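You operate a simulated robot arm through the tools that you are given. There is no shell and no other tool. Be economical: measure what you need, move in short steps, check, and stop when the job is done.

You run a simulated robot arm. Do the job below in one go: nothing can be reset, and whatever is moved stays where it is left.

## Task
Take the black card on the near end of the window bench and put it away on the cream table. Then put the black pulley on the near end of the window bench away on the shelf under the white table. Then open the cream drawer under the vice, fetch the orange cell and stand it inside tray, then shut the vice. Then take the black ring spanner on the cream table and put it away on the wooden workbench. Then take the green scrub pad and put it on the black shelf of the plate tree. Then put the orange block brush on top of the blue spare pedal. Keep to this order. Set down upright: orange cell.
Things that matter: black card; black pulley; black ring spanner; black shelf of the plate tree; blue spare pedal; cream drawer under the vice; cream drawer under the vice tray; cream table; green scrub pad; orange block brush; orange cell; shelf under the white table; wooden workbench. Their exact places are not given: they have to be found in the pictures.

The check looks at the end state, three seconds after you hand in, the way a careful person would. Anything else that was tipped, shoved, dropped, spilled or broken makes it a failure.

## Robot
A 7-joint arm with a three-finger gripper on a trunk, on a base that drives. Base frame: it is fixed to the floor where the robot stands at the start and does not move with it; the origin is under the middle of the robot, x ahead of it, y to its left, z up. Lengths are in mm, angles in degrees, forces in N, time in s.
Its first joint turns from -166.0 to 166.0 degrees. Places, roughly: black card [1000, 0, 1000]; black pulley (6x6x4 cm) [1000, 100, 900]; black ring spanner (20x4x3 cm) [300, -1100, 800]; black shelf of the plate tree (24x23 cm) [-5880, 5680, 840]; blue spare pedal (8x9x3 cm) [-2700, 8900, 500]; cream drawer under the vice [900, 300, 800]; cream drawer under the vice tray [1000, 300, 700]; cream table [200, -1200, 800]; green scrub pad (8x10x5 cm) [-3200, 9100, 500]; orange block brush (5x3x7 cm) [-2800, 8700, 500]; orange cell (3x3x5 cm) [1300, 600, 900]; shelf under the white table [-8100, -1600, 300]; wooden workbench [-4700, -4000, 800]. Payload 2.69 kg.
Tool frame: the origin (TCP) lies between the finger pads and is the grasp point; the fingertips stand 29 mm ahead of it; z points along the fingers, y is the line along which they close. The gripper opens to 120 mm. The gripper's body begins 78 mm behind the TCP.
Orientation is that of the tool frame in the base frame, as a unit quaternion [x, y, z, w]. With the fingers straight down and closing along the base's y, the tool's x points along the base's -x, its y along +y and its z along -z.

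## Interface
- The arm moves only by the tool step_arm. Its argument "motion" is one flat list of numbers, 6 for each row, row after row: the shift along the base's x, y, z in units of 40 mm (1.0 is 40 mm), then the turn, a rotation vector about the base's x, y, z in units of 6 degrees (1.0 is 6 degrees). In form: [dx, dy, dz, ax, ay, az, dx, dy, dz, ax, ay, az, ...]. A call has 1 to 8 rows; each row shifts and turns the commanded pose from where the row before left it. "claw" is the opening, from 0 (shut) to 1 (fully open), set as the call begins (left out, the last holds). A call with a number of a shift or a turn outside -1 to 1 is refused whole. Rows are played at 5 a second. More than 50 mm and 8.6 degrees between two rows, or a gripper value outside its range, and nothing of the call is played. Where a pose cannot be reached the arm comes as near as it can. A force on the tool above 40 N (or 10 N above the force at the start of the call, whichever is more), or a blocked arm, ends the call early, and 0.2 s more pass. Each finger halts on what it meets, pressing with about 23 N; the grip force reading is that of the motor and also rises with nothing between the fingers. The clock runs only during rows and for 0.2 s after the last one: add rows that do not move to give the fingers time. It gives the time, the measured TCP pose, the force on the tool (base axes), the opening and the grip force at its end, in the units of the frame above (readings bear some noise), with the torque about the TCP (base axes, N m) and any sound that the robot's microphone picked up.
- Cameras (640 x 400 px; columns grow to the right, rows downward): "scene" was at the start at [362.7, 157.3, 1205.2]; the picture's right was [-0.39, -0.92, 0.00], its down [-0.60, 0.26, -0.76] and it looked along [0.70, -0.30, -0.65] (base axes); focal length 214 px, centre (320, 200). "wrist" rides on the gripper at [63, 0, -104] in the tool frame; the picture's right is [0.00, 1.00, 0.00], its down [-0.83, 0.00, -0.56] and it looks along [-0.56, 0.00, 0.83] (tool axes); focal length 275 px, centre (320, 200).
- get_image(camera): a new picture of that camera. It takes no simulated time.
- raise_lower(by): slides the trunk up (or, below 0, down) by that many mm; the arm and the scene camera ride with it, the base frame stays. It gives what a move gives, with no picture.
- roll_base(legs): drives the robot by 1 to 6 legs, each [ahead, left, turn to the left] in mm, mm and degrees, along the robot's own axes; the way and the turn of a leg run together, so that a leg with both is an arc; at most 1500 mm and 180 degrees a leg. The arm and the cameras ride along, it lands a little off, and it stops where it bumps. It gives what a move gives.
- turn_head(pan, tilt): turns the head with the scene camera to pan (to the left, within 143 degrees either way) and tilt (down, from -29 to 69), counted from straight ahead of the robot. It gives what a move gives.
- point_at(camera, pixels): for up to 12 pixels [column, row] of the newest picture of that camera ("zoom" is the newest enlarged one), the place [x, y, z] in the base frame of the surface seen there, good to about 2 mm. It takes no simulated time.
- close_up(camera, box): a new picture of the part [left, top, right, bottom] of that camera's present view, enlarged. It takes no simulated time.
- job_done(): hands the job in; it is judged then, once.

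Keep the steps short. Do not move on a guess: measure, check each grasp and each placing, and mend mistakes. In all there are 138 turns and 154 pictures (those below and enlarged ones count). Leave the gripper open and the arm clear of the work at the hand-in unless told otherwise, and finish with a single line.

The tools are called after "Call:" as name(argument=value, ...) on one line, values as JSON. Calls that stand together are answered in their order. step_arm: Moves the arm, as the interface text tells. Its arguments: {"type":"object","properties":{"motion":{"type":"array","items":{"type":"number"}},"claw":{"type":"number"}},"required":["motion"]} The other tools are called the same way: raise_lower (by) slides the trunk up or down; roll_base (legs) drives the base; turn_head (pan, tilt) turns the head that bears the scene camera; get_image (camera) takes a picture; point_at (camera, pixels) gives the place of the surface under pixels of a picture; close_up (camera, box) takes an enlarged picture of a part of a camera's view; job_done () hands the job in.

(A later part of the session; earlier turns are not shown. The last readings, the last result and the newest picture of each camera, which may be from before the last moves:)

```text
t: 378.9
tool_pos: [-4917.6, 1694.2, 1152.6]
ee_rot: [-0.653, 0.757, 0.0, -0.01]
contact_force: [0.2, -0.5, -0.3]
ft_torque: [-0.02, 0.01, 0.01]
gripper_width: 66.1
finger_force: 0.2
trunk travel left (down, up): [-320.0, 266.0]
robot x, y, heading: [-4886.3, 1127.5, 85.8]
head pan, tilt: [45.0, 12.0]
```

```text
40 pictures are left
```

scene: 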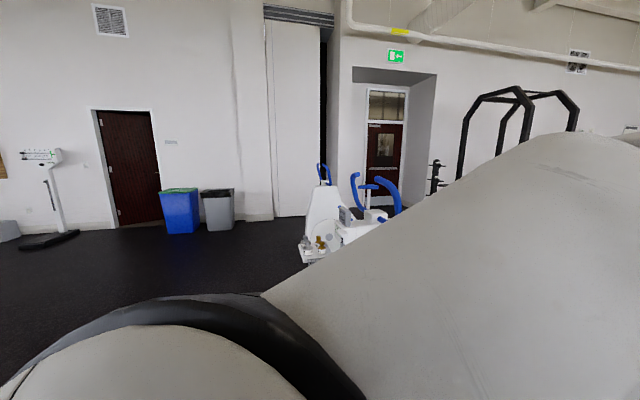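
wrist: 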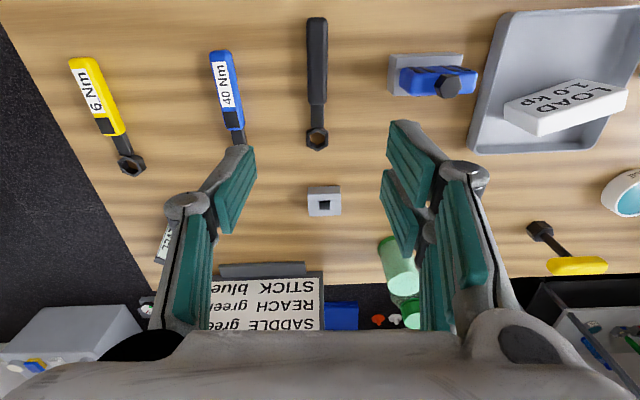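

The elliptical's foot blocked the right front corner. I back off, straighten, and take a more westerly S-path, then head toward (-3200,6850).

Call:
roll_base(legs=[[-100, 0, 4.2], [0, 170, 0], [930, 0, 0], [740, -430, 0], [1150, -80, 0], [1000, -450, 0]])

Call:
turn_head(pan=-40, tilt=15)

Call:
get_image(camera="scene")

Call:
point_at(camera="scene", pixels=[[100, 220], [150, 230], [200, 210], [280, 220], [300, 190], [340, 210], [280, 180], [320, 250], [150, 190], [300, 205], [380, 230], [230, 250]])

```text
t: 400.4
tool_pos: [-4197.2, 5403.4, 1153.3]
ee_rot: [-0.683, 0.73, -0.001, -0.01]
contact_force: [-0.5, 0.0, 0.9]
ft_torque: [-0.01, -0.01, -0.01]
gripper_width: 66.1
finger_force: 0.0
trunk travel left (down, up): [-320.0, 266.0]
robot x, y, heading: [-4121.3, 4842.7, 90.0]
head pan, tilt: [45.0, 12.0]
```

```text
t: 402.0
tool_pos: [-4197.4, 5402.3, 1151.3]
ee_rot: [-0.684, 0.73, -0.001, -0.01]
contact_force: [-1.0, 0.9, -0.2]
ft_torque: [0.03, 0.02, 0.01]
gripper_width: 66.0
finger_force: 0.2
trunk travel left (down, up): [-320.0, 266.0]
robot x, y, heading: [-4121.2, 4844.3, 90.4]
head pan, tilt: [-40.0, 15.0]
```

```text
39 pictures are left
```

scene: 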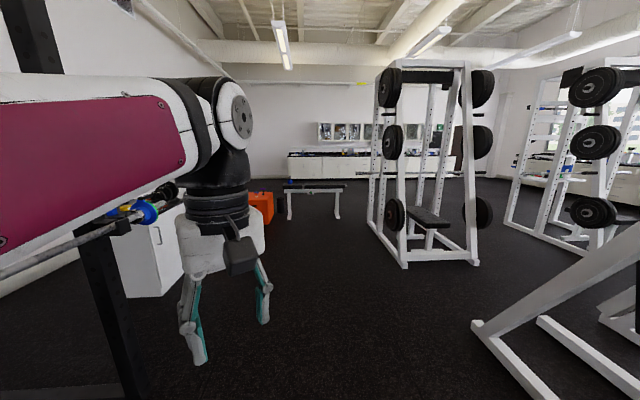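

```text
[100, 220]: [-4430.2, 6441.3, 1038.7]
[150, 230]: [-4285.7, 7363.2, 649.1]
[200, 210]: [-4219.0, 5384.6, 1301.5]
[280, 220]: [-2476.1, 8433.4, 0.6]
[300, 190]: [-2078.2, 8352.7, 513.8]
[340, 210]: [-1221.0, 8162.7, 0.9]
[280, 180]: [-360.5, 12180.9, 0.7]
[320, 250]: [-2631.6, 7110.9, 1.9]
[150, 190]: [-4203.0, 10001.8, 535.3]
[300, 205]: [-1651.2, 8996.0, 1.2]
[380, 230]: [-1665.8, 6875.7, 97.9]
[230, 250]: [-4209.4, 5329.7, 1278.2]
```

Free floor toward a dark bench at (-2078,8353,514). I drive closer, to about (-2900,7500), turn 35° left so the arm doesn't hide the view.

Call:
roll_base(legs=[[1300, -610, 0], [1300, -610, 0], [0, 0, 40]])

Call:
turn_head(pan=-42, tilt=28)

Call:
get_image(camera="scene")

Call:
close_up(camera="scene", box=[230, 100, 480, 260])

```text
t: 417.7
tool_pos: [-3333.8, 7829.7, 1152.1]
ee_rot: [0.893, -0.45, 0.005, 0.009]
contact_force: [0.3, -0.2, 0.3]
ft_torque: [0.01, -0.01, -0.01]
gripper_width: 65.7
finger_force: 0.0
trunk travel left (down, up): [-320.0, 266.0]
robot x, y, heading: [-2914.0, 7450.4, 130.8]
head pan, tilt: [-40.0, 15.0]
```

```text
t: 418.5
tool_pos: [-3332.9, 7830.3, 1153.5]
ee_rot: [0.893, -0.45, 0.004, 0.009]
contact_force: [0.2, -0.4, 0.3]
ft_torque: [-0.02, -0.01, -0.02]
gripper_width: 66.0
finger_force: 0.0
trunk travel left (down, up): [-320.0, 266.0]
robot x, y, heading: [-2912.5, 7451.9, 130.6]
head pan, tilt: [-42.0, 28.0]
```

```text
38 pictures are left
```

scene: 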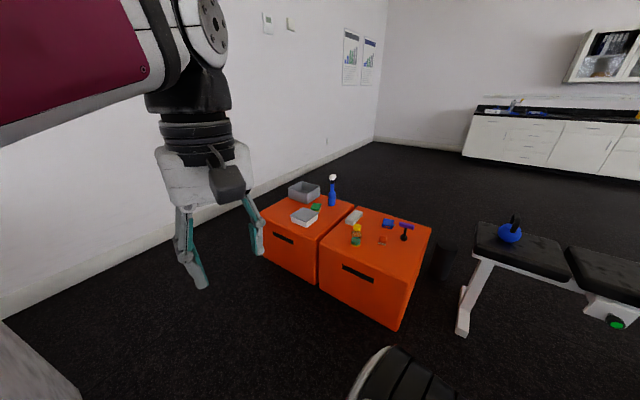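

```text
2.50 times, centred on (355, 180) of scene
```

zoom: 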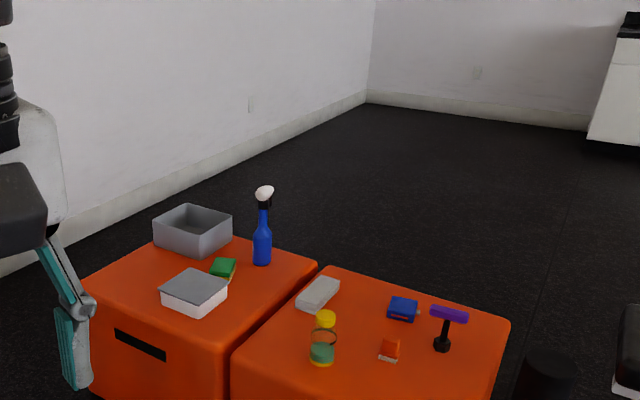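

Two orange boxes: green scrub pad at zoom (223,267); blue pedal (402,308); orange block brush (390,350). I measure all.

Call:
point_at(camera="zoom", pixels=[[223, 264], [214, 272], [232, 268], [222, 280], [402, 303], [393, 318], [414, 318], [390, 343], [382, 357], [390, 362], [200, 285], [262, 250]])

Call:
close_up(camera="scene", box=[280, 170, 430, 270])

Call:
point_at(camera="scene", pixels=[[400, 328], [320, 282], [262, 245], [358, 207], [430, 230], [300, 220], [345, 203], [404, 240], [356, 240], [300, 190], [320, 195], [290, 205]])

```text
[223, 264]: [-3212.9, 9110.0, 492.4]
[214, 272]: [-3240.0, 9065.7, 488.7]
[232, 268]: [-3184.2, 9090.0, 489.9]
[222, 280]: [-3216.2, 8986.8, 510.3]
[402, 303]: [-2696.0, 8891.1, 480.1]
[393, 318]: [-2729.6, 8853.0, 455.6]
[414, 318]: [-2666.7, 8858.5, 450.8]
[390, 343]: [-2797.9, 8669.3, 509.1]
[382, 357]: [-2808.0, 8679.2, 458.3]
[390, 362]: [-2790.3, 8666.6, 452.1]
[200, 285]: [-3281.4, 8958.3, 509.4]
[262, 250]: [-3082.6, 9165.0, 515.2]
```

```text
4.00 times, centred on (355, 220) of scene
```

zoom: 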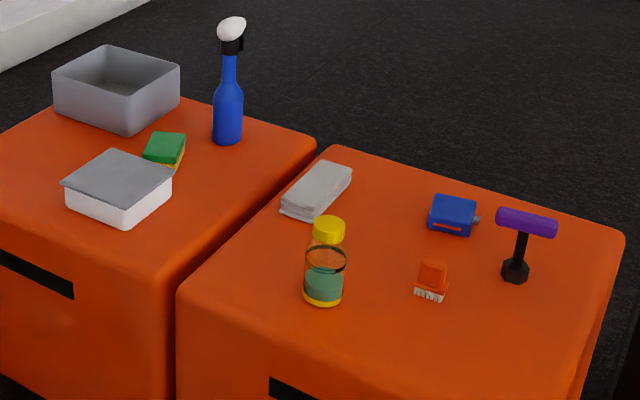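

```text
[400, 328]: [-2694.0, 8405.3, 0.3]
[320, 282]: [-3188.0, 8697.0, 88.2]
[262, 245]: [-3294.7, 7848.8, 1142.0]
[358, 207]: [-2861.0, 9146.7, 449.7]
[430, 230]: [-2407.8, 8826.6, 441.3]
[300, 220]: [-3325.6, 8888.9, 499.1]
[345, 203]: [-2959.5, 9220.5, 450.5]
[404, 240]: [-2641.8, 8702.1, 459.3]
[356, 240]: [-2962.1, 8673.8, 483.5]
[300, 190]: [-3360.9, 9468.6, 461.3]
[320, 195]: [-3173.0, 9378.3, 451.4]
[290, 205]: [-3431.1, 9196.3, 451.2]
```

Box tops z≈451. The pad is centred near (-3213,9085), top 492. I face +y, drive to (-3130,8215), lower the trunk 300 and extend toward the pad for a wrist view.

Call:
roll_base(legs=[[0, 0, -40.6], [763, 217, 0]])

Call:
raise_lower(by=-300)

Call:
step_arm(motion=[0, 1, 0, 0, 0, 0, 0, 1, 0, 0, 0, 0, 0, 1, 0, 0, 0, 0, 0, 1, -0.3, 0, 0, 0], claw=1)

Call:
get_image(camera="wrist")

Call:
point_at(camera="wrist", pixels=[[320, 200], [320, 170], [340, 200], [300, 200], [320, 230], [320, 130], [250, 200], [380, 200]])

```text
t: 424.0
tool_pos: [-3155.6, 8623.3, 1151.7]
ee_rot: [-0.653, 0.757, 0.001, -0.009]
contact_force: [0.1, 0.8, -0.7]
ft_torque: [0.02, -0.02, -0.01]
gripper_width: 65.9
finger_force: 0.0
trunk travel left (down, up): [-320.0, 266.0]
robot x, y, heading: [-3124.2, 8058.4, 85.5]
head pan, tilt: [-42.0, 28.0]
stopped in leg 2: the robot was blocked; the commanded pose is now the measured one
```

```text
t: 425.7
tool_pos: [-3123.2, 8631.1, 981.7]
ee_rot: [-0.597, 0.802, 0.003, -0.018]
contact_force: [0.1, 0.3, -0.5]
ft_torque: [-0.05, -0.02, 0.0]
gripper_width: 65.9
finger_force: 0.2
trunk travel left (down, up): [-152.0, 434.0]
robot x, y, heading: [-3123.3, 8058.8, 85.6]
head pan, tilt: [-42.0, 28.0]
stopped: the arm was blocked; the commanded pose is now the measured one
```

```text
t: 426.7
tool_pos: [-3125.0, 8792.4, 972.6]
ee_rot: [-0.598, 0.801, 0.003, -0.018]
contact_force: [0.1, -0.1, -0.2]
ft_torque: [0.02, -0.01, 0.01]
gripper_width: 120.0
finger_force: 0.1
trunk travel left (down, up): [-152.0, 434.0]
robot x, y, heading: [-3121.6, 8057.4, 85.6]
head pan, tilt: [-42.0, 28.0]
```

```text
35 pictures are left
```

wrist: 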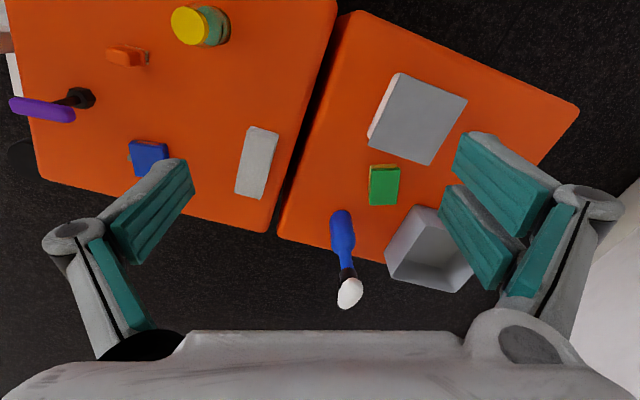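

```text
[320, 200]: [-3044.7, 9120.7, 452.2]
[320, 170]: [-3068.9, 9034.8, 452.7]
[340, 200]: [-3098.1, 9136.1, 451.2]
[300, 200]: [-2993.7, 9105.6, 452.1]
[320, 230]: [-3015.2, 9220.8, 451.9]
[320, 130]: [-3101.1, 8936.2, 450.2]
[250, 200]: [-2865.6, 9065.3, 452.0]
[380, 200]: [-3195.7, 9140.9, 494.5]
```

The base touched the orange box's corner, so I shift left/forward, lower a bit more, and move above the pad at (-3220,9106).

Call:
roll_base(legs=[[-30, 180, 4.4], [110, 0, 0]])

Call:
raise_lower(by=-100)

Call:
step_arm(motion=[0.55, 0.9, -0.5, 0, 0, -0.37, 0.55, 0.9, -0.5, 0, 0, -0.37, 0.55, 0.9, -0.5, 0, 0, 0, 0.55, 0.9, -0.5, 0, 0, 0, 0.55, 0.8, -0.5, 0, 0, 0, 0.5, 0.6, -0.5, 0, 0, 0], claw=0.9)

Call:
get_image(camera="wrist")

Call:
close_up(camera="wrist", box=[160, 0, 480, 200])

Call:
point_at(camera="wrist", pixels=[[320, 60], [320, 80], [320, 100], [320, 120], [320, 140], [300, 100], [340, 100], [280, 100], [360, 100], [380, 100], [400, 100], [260, 100]])

```text
t: 429.0
tool_pos: [-3365.5, 8876.5, 970.5]
ee_rot: [-0.629, 0.777, 0.002, -0.018]
contact_force: [-0.5, 0.2, 0.7]
ft_torque: [0.01, 0.03, 0.0]
gripper_width: 119.9
finger_force: 0.0
trunk travel left (down, up): [-152.0, 434.0]
robot x, y, heading: [-3308.5, 8144.2, 90.3]
head pan, tilt: [-42.0, 28.0]
```

```text
t: 430.4
tool_pos: [-3364.3, 8875.4, 871.4]
ee_rot: [-0.629, 0.777, 0.002, -0.019]
contact_force: [-0.5, -0.3, -0.1]
ft_torque: [0.02, -0.03, 0.01]
gripper_width: 120.1
finger_force: 0.0
trunk travel left (down, up): [-52.0, 534.0]
robot x, y, heading: [-3309.6, 8143.9, 90.3]
head pan, tilt: [-42.0, 28.0]
```

```text
t: 431.8
tool_pos: [-3235.0, 9078.0, 751.8]
ee_rot: [-0.599, 0.801, 0.003, -0.019]
contact_force: [0.6, 0.2, -0.9]
ft_torque: [0.05, -0.03, -0.01]
gripper_width: 107.7
finger_force: 0.0
trunk travel left (down, up): [-52.0, 534.0]
robot x, y, heading: [-3310.4, 8144.4, 89.8]
head pan, tilt: [-42.0, 28.0]
```

```text
34 pictures are left
```

wrist: 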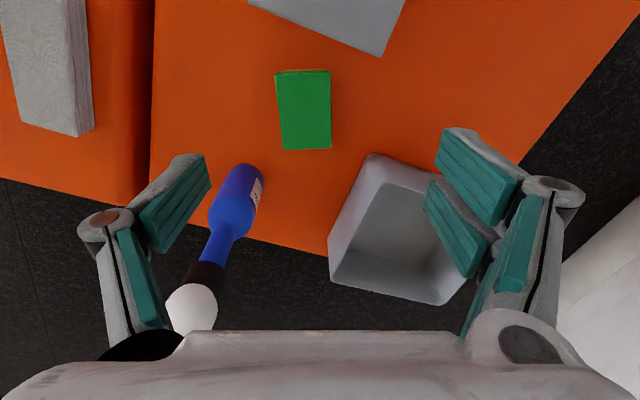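

```text
2.00 times, centred on (320, 100) of wrist
```

zoom: 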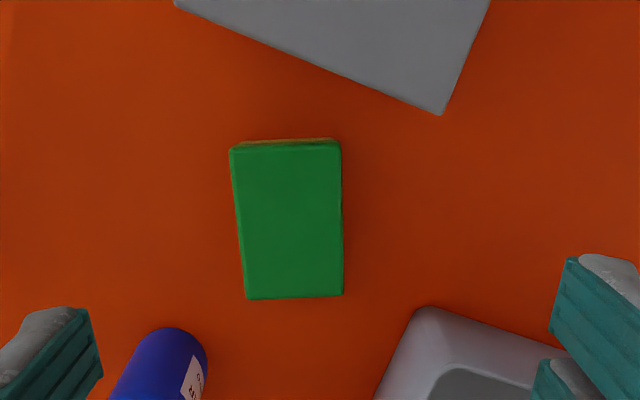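

```text
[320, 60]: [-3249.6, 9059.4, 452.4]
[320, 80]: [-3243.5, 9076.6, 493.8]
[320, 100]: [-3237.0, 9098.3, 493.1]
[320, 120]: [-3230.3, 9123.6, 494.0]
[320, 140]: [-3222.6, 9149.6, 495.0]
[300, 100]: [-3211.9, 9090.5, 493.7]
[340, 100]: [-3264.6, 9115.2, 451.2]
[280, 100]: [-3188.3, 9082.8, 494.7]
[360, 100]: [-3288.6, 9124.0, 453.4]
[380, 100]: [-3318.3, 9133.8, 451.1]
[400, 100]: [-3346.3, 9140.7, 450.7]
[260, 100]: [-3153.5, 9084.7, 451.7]
```

Pad centre (-3214,9102), 67 mm wide, aligned with the fingers. I descend with 96 mm opening, grip and lift.

Call:
step_arm(motion=[0.48, 0.5, -0.6, 0, 0, 0, 0, 0, -1, 0, 0, 0, 0, 0, -1, 0, 0, 0, 0, 0, -1, 0, 0, 0, 0, 0, -1, 0, 0, 0, 0, 0, -1, 0, 0, 0, 0, 0, -1, 0, 0, 0, 0, 0, -0.08, 0, 0, 0], claw=0.8)

Call:
get_image(camera="wrist")

Call:
step_arm(motion=[0, 0, 0, 0, 0, 0, 0, 0, 0, 0, 0, 0, 0, 0, 0, 0, 0, 0], claw=0)

Call:
step_arm(motion=[0, 0, 0.5, 0, 0, 0, 0, 0, 1, 0, 0, 0, 0, 0, 1, 0, 0, 0, 0, 0, 1, 0, 0, 0, 0, 0, 1, 0, 0, 0, 0, 0, 1, 0, 0, 0, 0, 0, 1, 0, 0, 0, 0, -0.5, 1, 0, 0, 0])

Call:
get_image(camera="wrist")

```text
t: 433.6
tool_pos: [-3215.4, 9095.6, 482.8]
ee_rot: [-0.598, 0.801, 0.003, -0.018]
contact_force: [-0.1, -0.9, 0.5]
ft_torque: [0.0, -0.02, -0.02]
gripper_width: 96.1
finger_force: 0.0
trunk travel left (down, up): [-52.0, 534.0]
robot x, y, heading: [-3303.8, 8146.2, 89.9]
head pan, tilt: [-42.0, 28.0]
```

```text
32 pictures are left
```

wrist: 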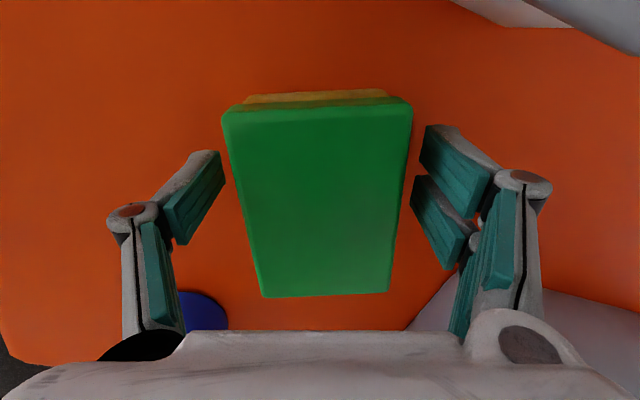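

```text
t: 434.4
tool_pos: [-3216.5, 9095.9, 483.4]
ee_rot: [-0.598, 0.801, 0.003, -0.018]
contact_force: [-0.7, 1.7, 5.8]
ft_torque: [-0.03, -0.14, 0.13]
gripper_width: 68.6
finger_force: 22.6
trunk travel left (down, up): [-52.0, 534.0]
robot x, y, heading: [-3309.0, 8142.8, 90.3]
head pan, tilt: [-42.0, 28.0]
```

```text
t: 436.2
tool_pos: [-3216.9, 9075.4, 784.6]
ee_rot: [-0.597, 0.802, 0.003, -0.018]
contact_force: [0.7, -0.2, -1.7]
ft_torque: [-0.04, 0.0, 0.0]
gripper_width: 68.7
finger_force: 23.3
trunk travel left (down, up): [-52.0, 534.0]
robot x, y, heading: [-3308.7, 8147.2, 90.0]
head pan, tilt: [-42.0, 28.0]
```

```text
31 pictures are left
```

wrist: 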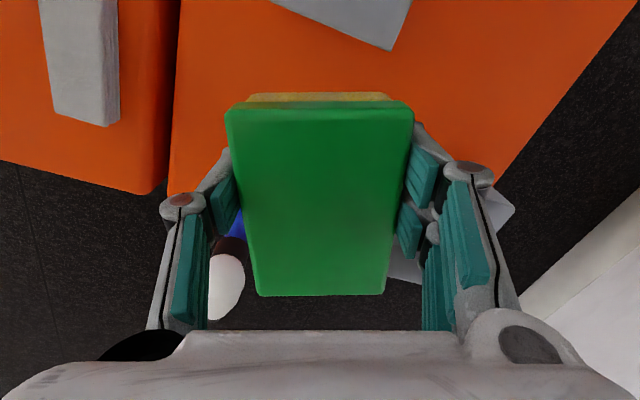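

Pad held (68.7 mm), bottom 32 mm below TCP. I raise the trunk, retract, and drive back to about (-4900,4300), turning so the plate tree is in view.

Call:
raise_lower(by=330)

Call:
step_arm(motion=[0, -1, 0, 0, 0, 0, 0, -1, 0, 0, 0, 0, 0, -1, 0, 0, 0, 0, 0, -1, 0, 0, 0, 0, 0, -1, 0, 0, 0, 0, 0, -1, 0, 0, 0, 0, 0, -1, 0, 0, 0, 0, 0, -1, 0, 0, 0, 0])

Call:
roll_base(legs=[[-1297, -109, 0], [-1000, 450, 0], [-1000, 450, 0], [-550, 800, 0], [0, 0, 75]])

Call:
turn_head(pan=-42, tilt=20)

Call:
get_image(camera="scene")

```text
t: 439.4
tool_pos: [-3217.1, 9069.7, 1112.8]
ee_rot: [-0.598, 0.801, 0.004, -0.018]
contact_force: [0.5, -0.2, -0.4]
ft_torque: [0.0, 0.01, -0.01]
gripper_width: 68.4
finger_force: 22.6
trunk travel left (down, up): [-382.0, 204.0]
robot x, y, heading: [-3310.1, 8144.7, 90.3]
head pan, tilt: [-42.0, 28.0]
```

```text
t: 441.2
tool_pos: [-3216.4, 8752.2, 1113.5]
ee_rot: [-0.598, 0.801, 0.003, -0.018]
contact_force: [0.4, 0.9, -1.7]
ft_torque: [-0.02, -0.02, 0.02]
gripper_width: 68.5
finger_force: 22.2
trunk travel left (down, up): [-382.0, 204.0]
robot x, y, heading: [-3310.5, 8145.6, 90.3]
head pan, tilt: [-42.0, 28.0]
```

```text
t: 466.1
tool_pos: [-5461.5, 4554.6, 1112.8]
ee_rot: [0.96, -0.28, 0.008, 0.016]
contact_force: [0.3, -0.9, -0.8]
ft_torque: [0.0, -0.01, -0.01]
gripper_width: 68.4
finger_force: 23.1
trunk travel left (down, up): [-382.0, 204.0]
robot x, y, heading: [-4899.6, 4294.7, 164.0]
head pan, tilt: [-42.0, 28.0]
```

```text
t: 466.8
tool_pos: [-5460.8, 4555.2, 1113.0]
ee_rot: [0.96, -0.281, 0.008, 0.016]
contact_force: [1.1, 1.0, -0.9]
ft_torque: [0.01, -0.01, 0.01]
gripper_width: 68.5
finger_force: 22.8
trunk travel left (down, up): [-382.0, 204.0]
robot x, y, heading: [-4901.2, 4295.9, 164.0]
head pan, tilt: [-42.0, 20.0]
```

```text
30 pictures are left
```

scene: 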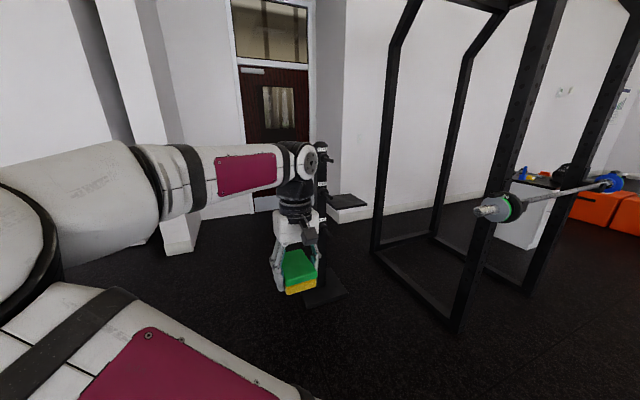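

The plate tree and its black shelf at (347,201) are just ahead. I measure.

Call:
point_at(camera="scene", pixels=[[333, 197], [366, 201], [350, 195], [338, 207], [350, 201], [360, 205], [340, 200], [325, 170], [340, 295], [375, 250], [345, 170], [330, 207]])

Call:
close_up(camera="scene", box=[270, 130, 430, 310])

```text
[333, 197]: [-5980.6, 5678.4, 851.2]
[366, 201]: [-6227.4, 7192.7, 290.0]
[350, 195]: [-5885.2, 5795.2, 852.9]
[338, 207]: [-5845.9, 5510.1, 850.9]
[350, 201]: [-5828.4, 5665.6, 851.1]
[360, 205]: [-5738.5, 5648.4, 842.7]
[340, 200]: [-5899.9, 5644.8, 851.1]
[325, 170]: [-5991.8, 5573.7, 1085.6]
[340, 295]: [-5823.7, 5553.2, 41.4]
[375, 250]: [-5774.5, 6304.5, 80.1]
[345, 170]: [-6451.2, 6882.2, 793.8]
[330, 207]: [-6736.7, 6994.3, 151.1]
```

```text
2.22 times, centred on (350, 220) of scene
```

zoom: 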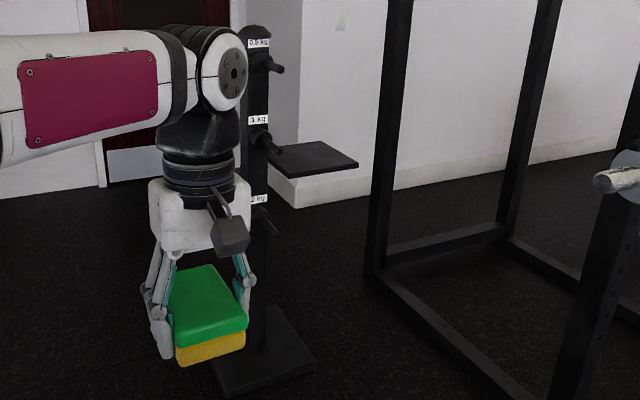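

Shelf top z≈851, centre ≈ (-5860,5660), post to its SW. I turn to heading 90, stand south of it at (-5785,4815), and bring the pad above (-5845,5665).

Call:
roll_base(legs=[[0, 0, -74], [519, 884, 0]])

Call:
step_arm(motion=[-0.55, 0.87, 0, 0, 0, 0, -0.55, 0.87, 0, 0, 0, 0, -0.55, 0.87, 0, 0, 0, 0, -0.55, 0.87, 0, 0, 0, 0, -0.55, 0.87, 0, 0, 0, 0, -0.55, 0.87, 0, 0, 0, 0])

Call:
get_image(camera="wrist")

Call:
turn_head(pan=-15, tilt=30)

Call:
get_image(camera="scene")

Call:
point_at(camera="wrist", pixels=[[200, 60], [440, 60], [320, 60], [200, 150], [440, 150], [160, 250], [320, 310], [250, 40], [400, 40], [500, 200], [150, 100], [480, 100]])

```text
t: 475.2
tool_pos: [-5670.7, 5433.7, 1113.7]
ee_rot: [-0.591, 0.807, 0.004, -0.018]
contact_force: [0.5, -0.3, -1.1]
ft_torque: [-0.03, 0.02, 0.01]
gripper_width: 68.5
finger_force: 22.8
trunk travel left (down, up): [-382.0, 204.0]
robot x, y, heading: [-5773.0, 4828.8, 89.1]
head pan, tilt: [-42.0, 20.0]
```

```text
t: 476.6
tool_pos: [-5803.4, 5641.5, 1113.6]
ee_rot: [-0.59, 0.807, 0.003, -0.017]
contact_force: [0.3, 0.1, -0.2]
ft_torque: [0.01, 0.0, -0.02]
gripper_width: 68.7
finger_force: 23.2
trunk travel left (down, up): [-382.0, 204.0]
robot x, y, heading: [-5770.6, 4825.8, 89.0]
head pan, tilt: [-42.0, 20.0]
```

```text
28 pictures are left
```

wrist: 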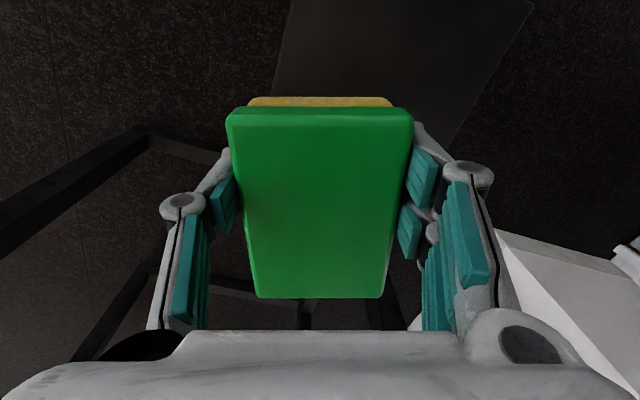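

```text
t: 477.6
tool_pos: [-5802.2, 5641.0, 1113.4]
ee_rot: [-0.59, 0.807, 0.003, -0.018]
contact_force: [0.2, -0.6, -0.2]
ft_torque: [0.0, 0.0, 0.02]
gripper_width: 68.3
finger_force: 23.0
trunk travel left (down, up): [-382.0, 204.0]
robot x, y, heading: [-5776.4, 4828.6, 88.9]
head pan, tilt: [-15.0, 30.0]
```

```text
27 pictures are left
```

scene: 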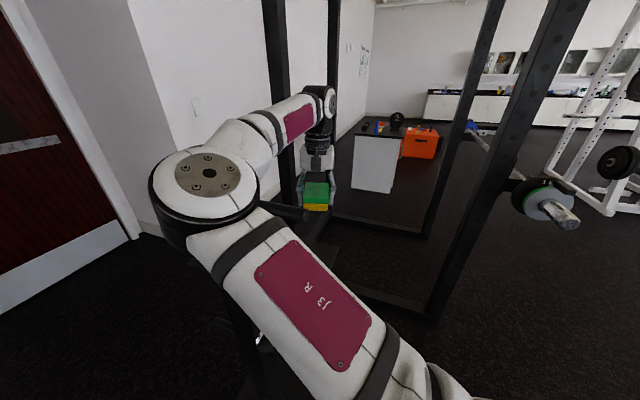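

```text
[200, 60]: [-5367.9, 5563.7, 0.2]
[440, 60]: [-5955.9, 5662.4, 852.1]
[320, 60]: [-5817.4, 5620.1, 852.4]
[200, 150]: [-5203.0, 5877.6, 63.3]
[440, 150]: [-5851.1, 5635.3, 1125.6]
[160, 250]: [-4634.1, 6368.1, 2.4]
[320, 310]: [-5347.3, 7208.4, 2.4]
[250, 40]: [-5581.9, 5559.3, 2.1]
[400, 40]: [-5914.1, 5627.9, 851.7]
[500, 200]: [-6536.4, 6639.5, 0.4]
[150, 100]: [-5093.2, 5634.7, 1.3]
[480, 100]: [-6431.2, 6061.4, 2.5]
```

Before descending I check how close the elbow is to the post.

Call:
point_at(camera="scene", pixels=[[160, 200], [210, 172], [175, 235], [155, 215], [277, 100], [290, 212], [255, 190], [262, 60], [283, 180], [320, 240], [190, 250], [272, 30]])

Call:
close_up(camera="scene", box=[140, 60, 380, 330])

```text
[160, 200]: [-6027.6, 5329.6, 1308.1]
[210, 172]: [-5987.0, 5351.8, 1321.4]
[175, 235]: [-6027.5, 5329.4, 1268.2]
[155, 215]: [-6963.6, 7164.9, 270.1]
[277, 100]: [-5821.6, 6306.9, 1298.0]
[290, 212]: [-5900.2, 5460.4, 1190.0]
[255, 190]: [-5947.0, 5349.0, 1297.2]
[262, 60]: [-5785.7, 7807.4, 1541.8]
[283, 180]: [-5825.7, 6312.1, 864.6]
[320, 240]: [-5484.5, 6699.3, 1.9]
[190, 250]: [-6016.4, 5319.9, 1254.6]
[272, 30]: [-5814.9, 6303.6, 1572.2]
```

```text
1.48 times, centred on (260, 195) of scene
```

zoom: 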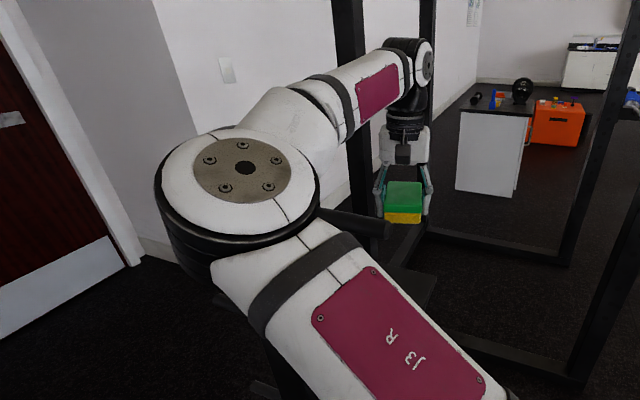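

The elbow is too near the tree's pegs (one at (-5900,5460,1190)). I back out the way I came and approach from the south-east (heading 150°) instead.

Call:
step_arm(motion=[0.55, -0.87, 0, 0, 0, 0, 0.55, -0.87, 0, 0, 0, 0, 0.55, -0.87, 0, 0, 0, 0, 0.55, -0.87, 0, 0, 0, 0, 0.55, -0.87, 0, 0, 0, 0, 0.55, -0.87, 0, 0, 0, 0])

Call:
roll_base(legs=[[-50, -666, 0], [0, 0, 61], [220, -320, 0]])

Call:
step_arm(motion=[-0.95, 0.12, 0, 0, 0, 0, -0.95, 0.12, 0, 0, 0, 0, -0.95, 0.12, 0, 0, 0, 0, -0.95, 0.12, 0, 0, 0, 0, -0.95, 0.12, 0, 0, 0, 0])

Call:
get_image(camera="wrist")

Call:
point_at(camera="wrist", pixels=[[210, 230], [320, 60], [250, 60], [400, 60], [200, 130], [440, 110], [300, 320], [350, 320], [180, 200], [470, 130], [320, 80], [230, 300]])

Call:
get_image(camera="scene")

```text
t: 479.0
tool_pos: [-5672.5, 5432.4, 1112.1]
ee_rot: [-0.59, 0.807, 0.004, -0.018]
contact_force: [-0.6, -0.1, -0.6]
ft_torque: [-0.05, -0.02, 0.01]
gripper_width: 68.6
finger_force: 22.8
trunk travel left (down, up): [-382.0, 204.0]
robot x, y, heading: [-5774.6, 4830.2, 89.2]
head pan, tilt: [-15.0, 30.0]
```

```text
t: 487.4
tool_pos: [-5610.6, 5543.1, 1113.7]
ee_rot: [0.917, -0.398, 0.007, 0.017]
contact_force: [0.0, -0.8, 0.4]
ft_torque: [-0.01, 0.0, -0.01]
gripper_width: 68.4
finger_force: 23.1
trunk travel left (down, up): [-382.0, 204.0]
robot x, y, heading: [-5133.6, 5152.3, 149.5]
head pan, tilt: [-15.0, 30.0]
```

```text
t: 488.6
tool_pos: [-5800.4, 5566.3, 1113.8]
ee_rot: [0.917, -0.399, 0.006, 0.018]
contact_force: [0.4, -0.4, -0.9]
ft_torque: [-0.02, 0.01, 0.03]
gripper_width: 68.4
finger_force: 22.6
trunk travel left (down, up): [-382.0, 204.0]
robot x, y, heading: [-5133.9, 5154.6, 149.9]
head pan, tilt: [-15.0, 30.0]
```

```text
25 pictures are left
```

wrist: 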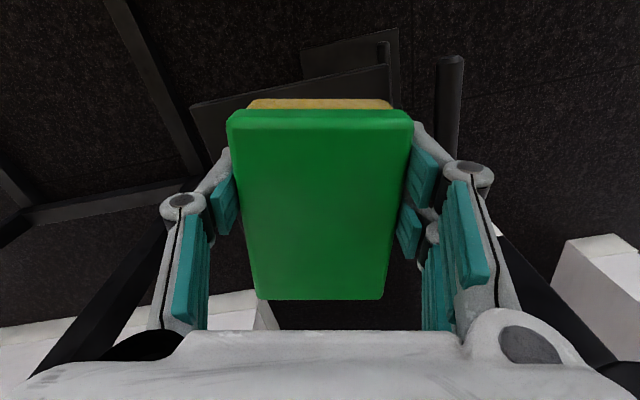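

```text
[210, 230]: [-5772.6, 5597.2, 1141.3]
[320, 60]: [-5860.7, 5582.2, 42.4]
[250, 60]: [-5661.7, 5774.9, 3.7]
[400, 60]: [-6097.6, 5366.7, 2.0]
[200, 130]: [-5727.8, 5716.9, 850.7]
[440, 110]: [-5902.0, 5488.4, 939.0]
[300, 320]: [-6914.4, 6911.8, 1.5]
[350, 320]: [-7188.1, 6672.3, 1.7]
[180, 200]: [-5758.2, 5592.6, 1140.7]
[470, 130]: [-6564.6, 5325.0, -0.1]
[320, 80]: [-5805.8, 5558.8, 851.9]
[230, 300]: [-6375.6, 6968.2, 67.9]
```

```text
24 pictures are left
```

scene: 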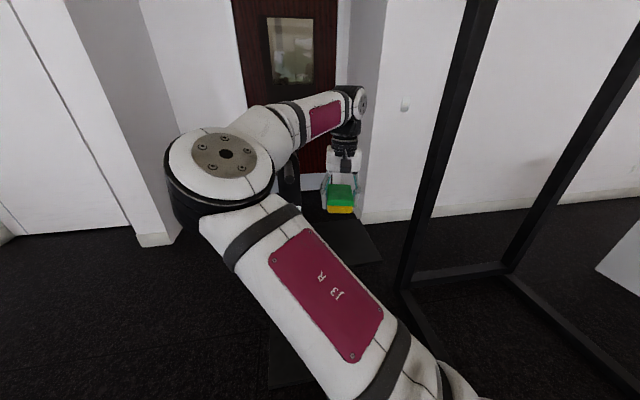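

Now the approach is clear of pegs. Shelf SE edge runs (-5846,5510)→(-5720,5705), centre ≈ (-5880,5670). I move over it and descend.

Call:
step_arm(motion=[-0.5, 0.78, 0, 0, 0, 0, -0.5, 0.78, 0, 0, 0, 0, -0.5, 0.78, 0, 0, 0, 0, 0, 0, -1, 0, 0, 0, 0, 0, -1, 0, 0, 0, 0, 0, -1, 0, 0, 0, 0, 0, -1, 0, 0, 0, 0, 0, -1, 0, 0, 0])

Call:
step_arm(motion=[0, 0, -0.3, 0, 0, 0, 0, 0, -0.15, 0, 0, 0, 0, 0, -0.1, 0, 0, 0])

Call:
get_image(camera="wrist")

Call:
point_at(camera="wrist", pixels=[[150, 150], [200, 80], [320, 60], [450, 80], [480, 150], [230, 310], [400, 310], [320, 310]])

```text
t: 490.4
tool_pos: [-5861.5, 5661.2, 912.5]
ee_rot: [0.917, -0.398, 0.007, 0.017]
contact_force: [0.4, 0.5, 0.0]
ft_torque: [0.01, 0.01, 0.01]
gripper_width: 68.5
finger_force: 23.1
trunk travel left (down, up): [-382.0, 204.0]
robot x, y, heading: [-5135.5, 5156.3, 149.6]
head pan, tilt: [-15.0, 30.0]
```

```text
t: 491.2
tool_pos: [-5861.1, 5661.0, 891.6]
ee_rot: [0.917, -0.398, 0.006, 0.016]
contact_force: [-0.4, -0.2, -0.3]
ft_torque: [-0.04, 0.03, 0.01]
gripper_width: 68.4
finger_force: 23.3
trunk travel left (down, up): [-382.0, 204.0]
robot x, y, heading: [-5133.2, 5153.7, 149.8]
head pan, tilt: [-15.0, 30.0]
```

```text
23 pictures are left
```

wrist: 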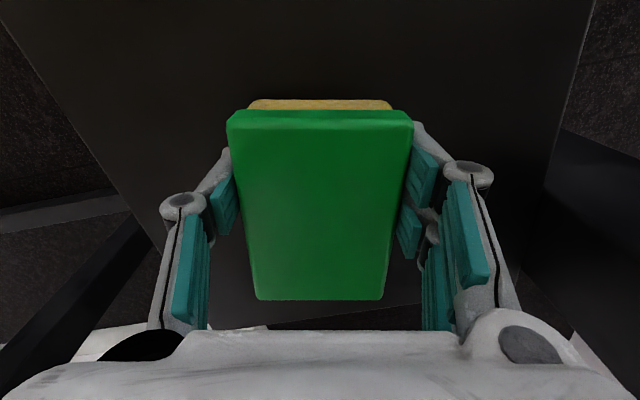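

```text
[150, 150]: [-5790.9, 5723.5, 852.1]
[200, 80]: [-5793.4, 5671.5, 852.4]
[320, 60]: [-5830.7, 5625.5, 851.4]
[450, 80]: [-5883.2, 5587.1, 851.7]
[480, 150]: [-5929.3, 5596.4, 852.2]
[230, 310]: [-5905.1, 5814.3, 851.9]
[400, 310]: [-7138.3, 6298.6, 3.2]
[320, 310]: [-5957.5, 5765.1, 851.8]
```

The shelf surrounds the pad on all sides. I lower the last 8 mm, release, and rise.

Call:
step_arm(motion=[0, 0, -0.08, 0, 0, 0, 0, 0, -0.06, 0, 0, 0, 0, 0, -0.05, 0, 0, 0, 0, 0, -0.03, 0, 0, 0, 0, 0, 0, 0, 0, 0])

Call:
step_arm(motion=[0, 0, 0, 0, 0, 0, 0, 0, 0, 0, 0, 0, 0, 0, 0, 0, 0, 0], claw=0.75)

Call:
step_arm(motion=[0, 0, 0.6, 0, 0, 0, 0, 0, 1, 0, 0, 0, 0, 0, 1, 0, 0, 0, 0, 0, 1, 0, 0, 0, 0, 0, 1, 0, 0, 0, 0, 0, 1, 0, 0, 0])

Call:
get_image(camera="wrist")

Call:
step_arm(motion=[0.6, -0.7, 0, 0, 0, 0, 0.6, -0.7, 0, 0, 0, 0, 0.9, -0.2, 0, 0, 0, 0, 0.95, -0.12, 0, 0, 0, 0, 0.95, -0.12, 0, 0, 0, 0, 0.95, -0.12, 0, 0, 0, 0, 0.95, -0.12, 0, 0, 0, 0])

```text
t: 492.4
tool_pos: [-5861.0, 5660.1, 882.4]
ee_rot: [0.917, -0.398, 0.005, 0.017]
contact_force: [0.0, -1.5, 12.1]
ft_torque: [0.12, -0.36, -0.01]
gripper_width: 68.5
finger_force: 23.2
trunk travel left (down, up): [-382.0, 204.0]
robot x, y, heading: [-5130.5, 5156.0, 149.7]
head pan, tilt: [-15.0, 30.0]
```

```text
t: 493.2
tool_pos: [-5861.0, 5661.1, 881.7]
ee_rot: [0.917, -0.398, 0.006, 0.017]
contact_force: [0.3, 0.7, 1.2]
ft_torque: [0.0, -0.04, 0.03]
gripper_width: 90.0
finger_force: 0.0
trunk travel left (down, up): [-382.0, 204.0]
robot x, y, heading: [-5133.2, 5152.6, 149.9]
head pan, tilt: [-15.0, 30.0]
```

```text
t: 494.6
tool_pos: [-5862.4, 5660.2, 1106.7]
ee_rot: [0.917, -0.399, 0.006, 0.017]
contact_force: [-0.5, -0.3, -0.7]
ft_torque: [-0.01, -0.08, -0.01]
gripper_width: 89.9
finger_force: 0.0
trunk travel left (down, up): [-382.0, 204.0]
robot x, y, heading: [-5135.4, 5153.0, 149.8]
head pan, tilt: [-15.0, 30.0]
```

```text
22 pictures are left
```

wrist: 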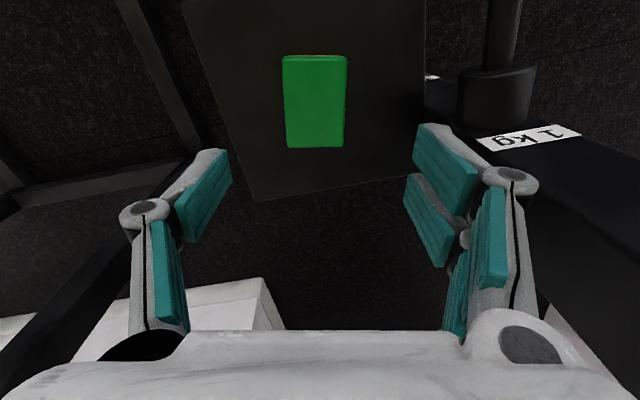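

```text
t: 496.2
tool_pos: [-5624.0, 5575.7, 1106.6]
ee_rot: [0.917, -0.398, 0.006, 0.017]
contact_force: [0.2, -0.7, -0.5]
ft_torque: [0.0, 0.0, 0.03]
gripper_width: 90.1
finger_force: 0.1
trunk travel left (down, up): [-382.0, 204.0]
robot x, y, heading: [-5133.1, 5151.5, 149.9]
head pan, tilt: [-15.0, 30.0]
```

The pad lies on the black shelf. Now I drive back to the orange boxes, stopping at about (-2800,7900), lower the trunk and look at brush and pedal.

Call:
roll_base(legs=[[-500, 0, 0], [0, 0, -60], [398, -1000, 0], [1300, -500, 0], [1300, -400, 0]])

Call:
raise_lower(by=-330)

Call:
step_arm(motion=[-0.9, 0, 0, 0, 0, 0, -0.9, 0, 0, 0, 0, 0, -0.9, 0, 0, 0, 0, 0])

Call:
get_image(camera="wrist")

Call:
point_at(camera="wrist", pixels=[[320, 100], [320, 150], [320, 200], [320, 250], [320, 300], [250, 150], [400, 150], [250, 250], [400, 250], [200, 200], [440, 200], [280, 200]])

```text
t: 500.5
tool_pos: [-4979.0, 5480.9, 1105.0]
ee_rot: [0.817, -0.576, 0.0, 0.031]
contact_force: [-10.0, -10.2, 5.4]
ft_torque: [-0.07, 0.44, 0.58]
gripper_width: 100.6
finger_force: 8.5
trunk travel left (down, up): [-382.0, 204.0]
robot x, y, heading: [-4693.9, 4901.7, 125.4]
head pan, tilt: [-15.0, 30.0]
stopped in leg 2: the force on the tool passed its limit at 56 N (the readings are from after the stop); the commanded pose is now the measured one
```

```text
t: 501.5
tool_pos: [-4982.4, 5482.3, 1053.1]
ee_rot: [0.818, -0.574, -0.002, 0.032]
contact_force: [-13.8, -19.5, 18.5]
ft_torque: [0.97, 0.8, 1.05]
gripper_width: 112.4
finger_force: 14.9
trunk travel left (down, up): [-327.0, 259.0]
robot x, y, heading: [-4698.1, 4900.9, 125.4]
head pan, tilt: [-15.0, 30.0]
stopped: the force on the tool passed its limit at 53 N (the readings are from after the stop); the commanded pose is now the measured one
```

```text
t: 502.0
tool_pos: [-4999.2, 5481.7, 1053.5]
ee_rot: [0.81, -0.585, 0.005, 0.028]
contact_force: [13.4, -10.7, 17.1]
ft_torque: [-0.22, 0.29, -0.13]
gripper_width: 110.2
finger_force: 13.8
trunk travel left (down, up): [-327.0, 259.0]
robot x, y, heading: [-4695.0, 4899.2, 125.5]
head pan, tilt: [-15.0, 30.0]
stopped in row 2: the force on the tool passed its limit at 55 N (the readings are from after the stop); the commanded pose is now the measured one
```

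```text
21 pictures are left
```

wrist: 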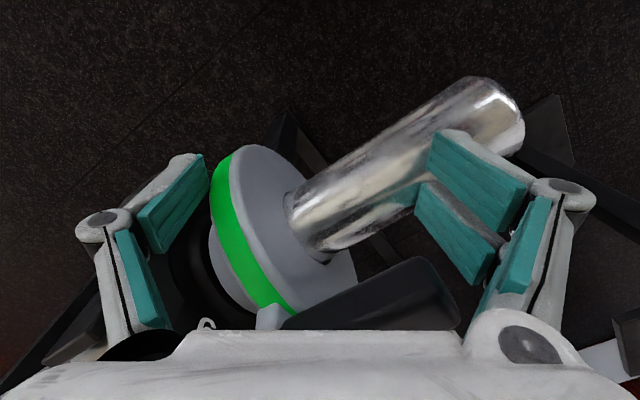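

```text
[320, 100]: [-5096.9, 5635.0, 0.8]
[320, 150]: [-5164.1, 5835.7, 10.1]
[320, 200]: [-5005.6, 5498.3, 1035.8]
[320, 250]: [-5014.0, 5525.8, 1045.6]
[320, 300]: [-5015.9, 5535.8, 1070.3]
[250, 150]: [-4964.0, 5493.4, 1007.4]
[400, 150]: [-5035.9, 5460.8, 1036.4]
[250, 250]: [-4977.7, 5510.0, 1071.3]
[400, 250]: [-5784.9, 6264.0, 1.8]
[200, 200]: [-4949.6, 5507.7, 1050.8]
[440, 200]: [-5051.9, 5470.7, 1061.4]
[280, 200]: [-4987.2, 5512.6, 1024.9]
```

The gripper caught on the barbell end in the turn. I lift straight up off it, back away, and then continue.

Call:
step_arm(motion=[0, 0, 0.5, 0, 0, 0, 0, 0, 0.8, 0, 0, 0, 0, 0, 1, 0, 0, 0, 0, 0, 1, 0, 0, 0, 0, 0, 1, 0, 0, 0, 0, 0, 1, 0, 0, 0, 0, 0, 1, 0, 0, 0], claw=1)

Call:
get_image(camera="wrist")

Call:
roll_base(legs=[[-250, 0, 0], [0, 0, -35.4], [563, -879, 0], [1300, -500, 0], [1300, -400, 0]])

Call:
raise_lower(by=-275)

Call:
step_arm(motion=[-0.76, 0, -0.8, 0, 0, 0, -0.76, 0, -0.8, 0, 0, 0, -0.76, 0, -0.8, 0, 0, 0, 0, 0, -0.95, 0, 0, 0, 0, 0, -0.95, 0, 0, 0])

Call:
get_image(camera="wrist")

Call:
point_at(camera="wrist", pixels=[[320, 50], [320, 100], [320, 150], [320, 200], [320, 250], [320, 300], [250, 100], [400, 100], [250, 150], [400, 150], [250, 200], [400, 200]])

```text
t: 503.6
tool_pos: [-5003.0, 5483.6, 1305.3]
ee_rot: [0.812, -0.583, 0.006, 0.029]
contact_force: [-1.4, 0.3, -0.1]
ft_torque: [-0.07, -0.16, -0.01]
gripper_width: 120.0
finger_force: 0.0
trunk travel left (down, up): [-327.0, 259.0]
robot x, y, heading: [-4698.8, 4902.3, 125.2]
head pan, tilt: [-15.0, 30.0]
```

```text
20 pictures are left
```

wrist: 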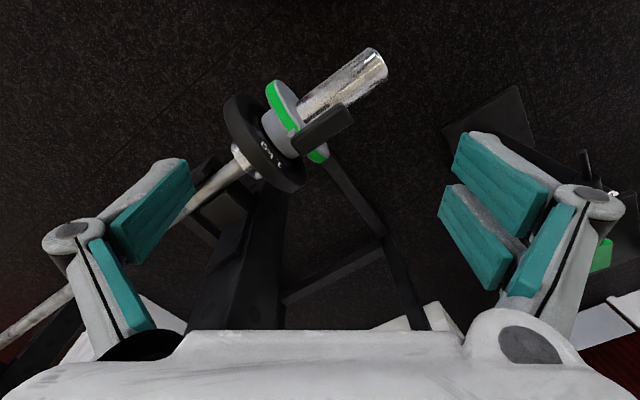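

```text
t: 525.0
tool_pos: [-2675.4, 8512.2, 1304.9]
ee_rot: [-0.596, 0.803, 0.003, -0.029]
contact_force: [0.0, -0.4, 0.1]
ft_torque: [0.0, -0.04, 0.0]
gripper_width: 119.9
finger_force: 0.0
trunk travel left (down, up): [-327.0, 259.0]
robot x, y, heading: [-2767.1, 7864.4, 89.9]
head pan, tilt: [-15.0, 30.0]
```

```text
t: 527.8
tool_pos: [-2674.7, 8514.3, 1029.7]
ee_rot: [-0.596, 0.803, 0.003, -0.028]
contact_force: [0.2, 0.7, -1.1]
ft_torque: [0.0, -0.01, -0.01]
gripper_width: 119.9
finger_force: 0.0
trunk travel left (down, up): [-52.0, 534.0]
robot x, y, heading: [-2764.2, 7864.7, 90.0]
head pan, tilt: [-15.0, 30.0]
```

```text
t: 529.0
tool_pos: [-2767.1, 8513.5, 857.9]
ee_rot: [-0.596, 0.803, 0.002, -0.029]
contact_force: [-0.1, 0.5, -1.5]
ft_torque: [0.01, 0.0, -0.03]
gripper_width: 119.9
finger_force: 0.1
trunk travel left (down, up): [-52.0, 534.0]
robot x, y, heading: [-2761.7, 7863.1, 90.2]
head pan, tilt: [-15.0, 30.0]
```

```text
19 pictures are left
```

wrist: 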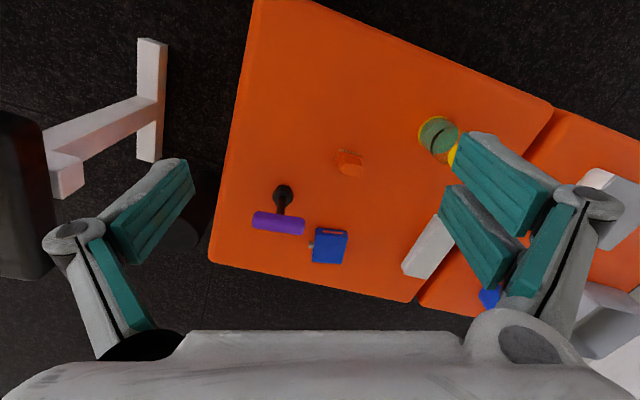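

```text
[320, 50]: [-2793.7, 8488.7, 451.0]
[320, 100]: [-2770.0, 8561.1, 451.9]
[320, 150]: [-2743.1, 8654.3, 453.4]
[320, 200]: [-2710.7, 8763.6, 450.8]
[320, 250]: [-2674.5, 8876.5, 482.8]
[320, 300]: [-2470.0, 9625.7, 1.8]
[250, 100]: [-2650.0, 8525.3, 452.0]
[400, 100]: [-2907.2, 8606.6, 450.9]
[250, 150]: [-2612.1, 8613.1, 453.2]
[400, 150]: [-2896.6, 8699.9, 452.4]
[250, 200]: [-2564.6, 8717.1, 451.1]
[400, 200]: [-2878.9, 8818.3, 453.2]
```

Brush at wrist (350,163), pedal at (330,246). I straighten the tool, move above the brush and look closely.

Call:
step_arm(motion=[-0.13, 0.66, -0.7, 0.3, -0.47, 0, -0.13, 0.66, -0.9, 0, 0, 0, -0.13, 0.66, -0.9, 0, 0, 0, -0.13, 0.66, -0.9, 0, 0, 0, -0.13, 0.66, -0.9, 0, 0, 0, -0.13, 0.66, -0.9, 0, 0, 0], claw=0.7)

Call:
get_image(camera="wrist")

Call:
close_up(camera="wrist", box=[240, 40, 400, 140])

Call:
point_at(camera="wrist", pixels=[[320, 95], [320, 105], [320, 115], [310, 105], [330, 105], [340, 105], [300, 105], [320, 85], [300, 240], [280, 240], [320, 240], [300, 260]])

```text
t: 530.4
tool_pos: [-2798.9, 8671.3, 648.9]
ee_rot: [-0.595, 0.804, 0.0, 0.001]
contact_force: [0.0, -0.3, 0.2]
ft_torque: [0.02, -0.01, -0.01]
gripper_width: 84.0
finger_force: 0.2
trunk travel left (down, up): [-52.0, 534.0]
robot x, y, heading: [-2765.1, 7862.4, 90.0]
head pan, tilt: [-15.0, 30.0]
```

```text
18 pictures are left
```

wrist: 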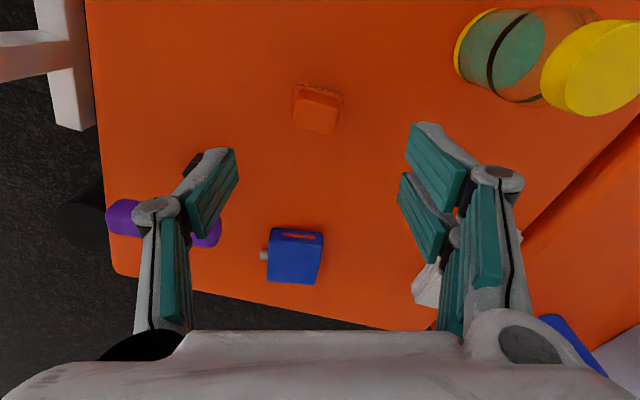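

```text
4.00 times, centred on (320, 90) of wrist
```

zoom: 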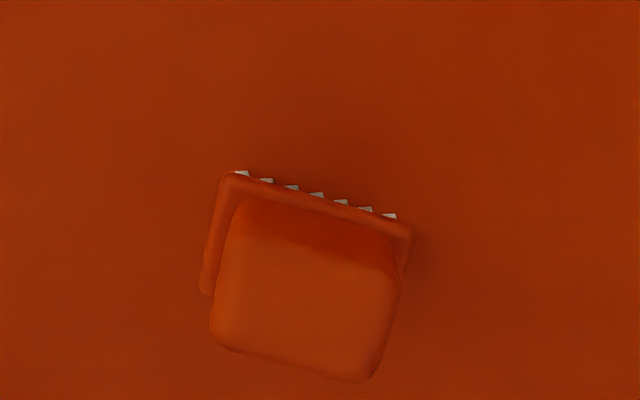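

```text
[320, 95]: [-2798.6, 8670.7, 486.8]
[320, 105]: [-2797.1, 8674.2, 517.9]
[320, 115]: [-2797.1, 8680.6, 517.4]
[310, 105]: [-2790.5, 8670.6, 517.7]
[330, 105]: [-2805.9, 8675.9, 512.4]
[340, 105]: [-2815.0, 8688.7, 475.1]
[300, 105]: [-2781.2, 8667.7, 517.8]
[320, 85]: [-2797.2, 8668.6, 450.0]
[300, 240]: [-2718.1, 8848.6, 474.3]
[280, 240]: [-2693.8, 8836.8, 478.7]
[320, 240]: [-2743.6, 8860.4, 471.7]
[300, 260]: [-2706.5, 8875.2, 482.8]
```

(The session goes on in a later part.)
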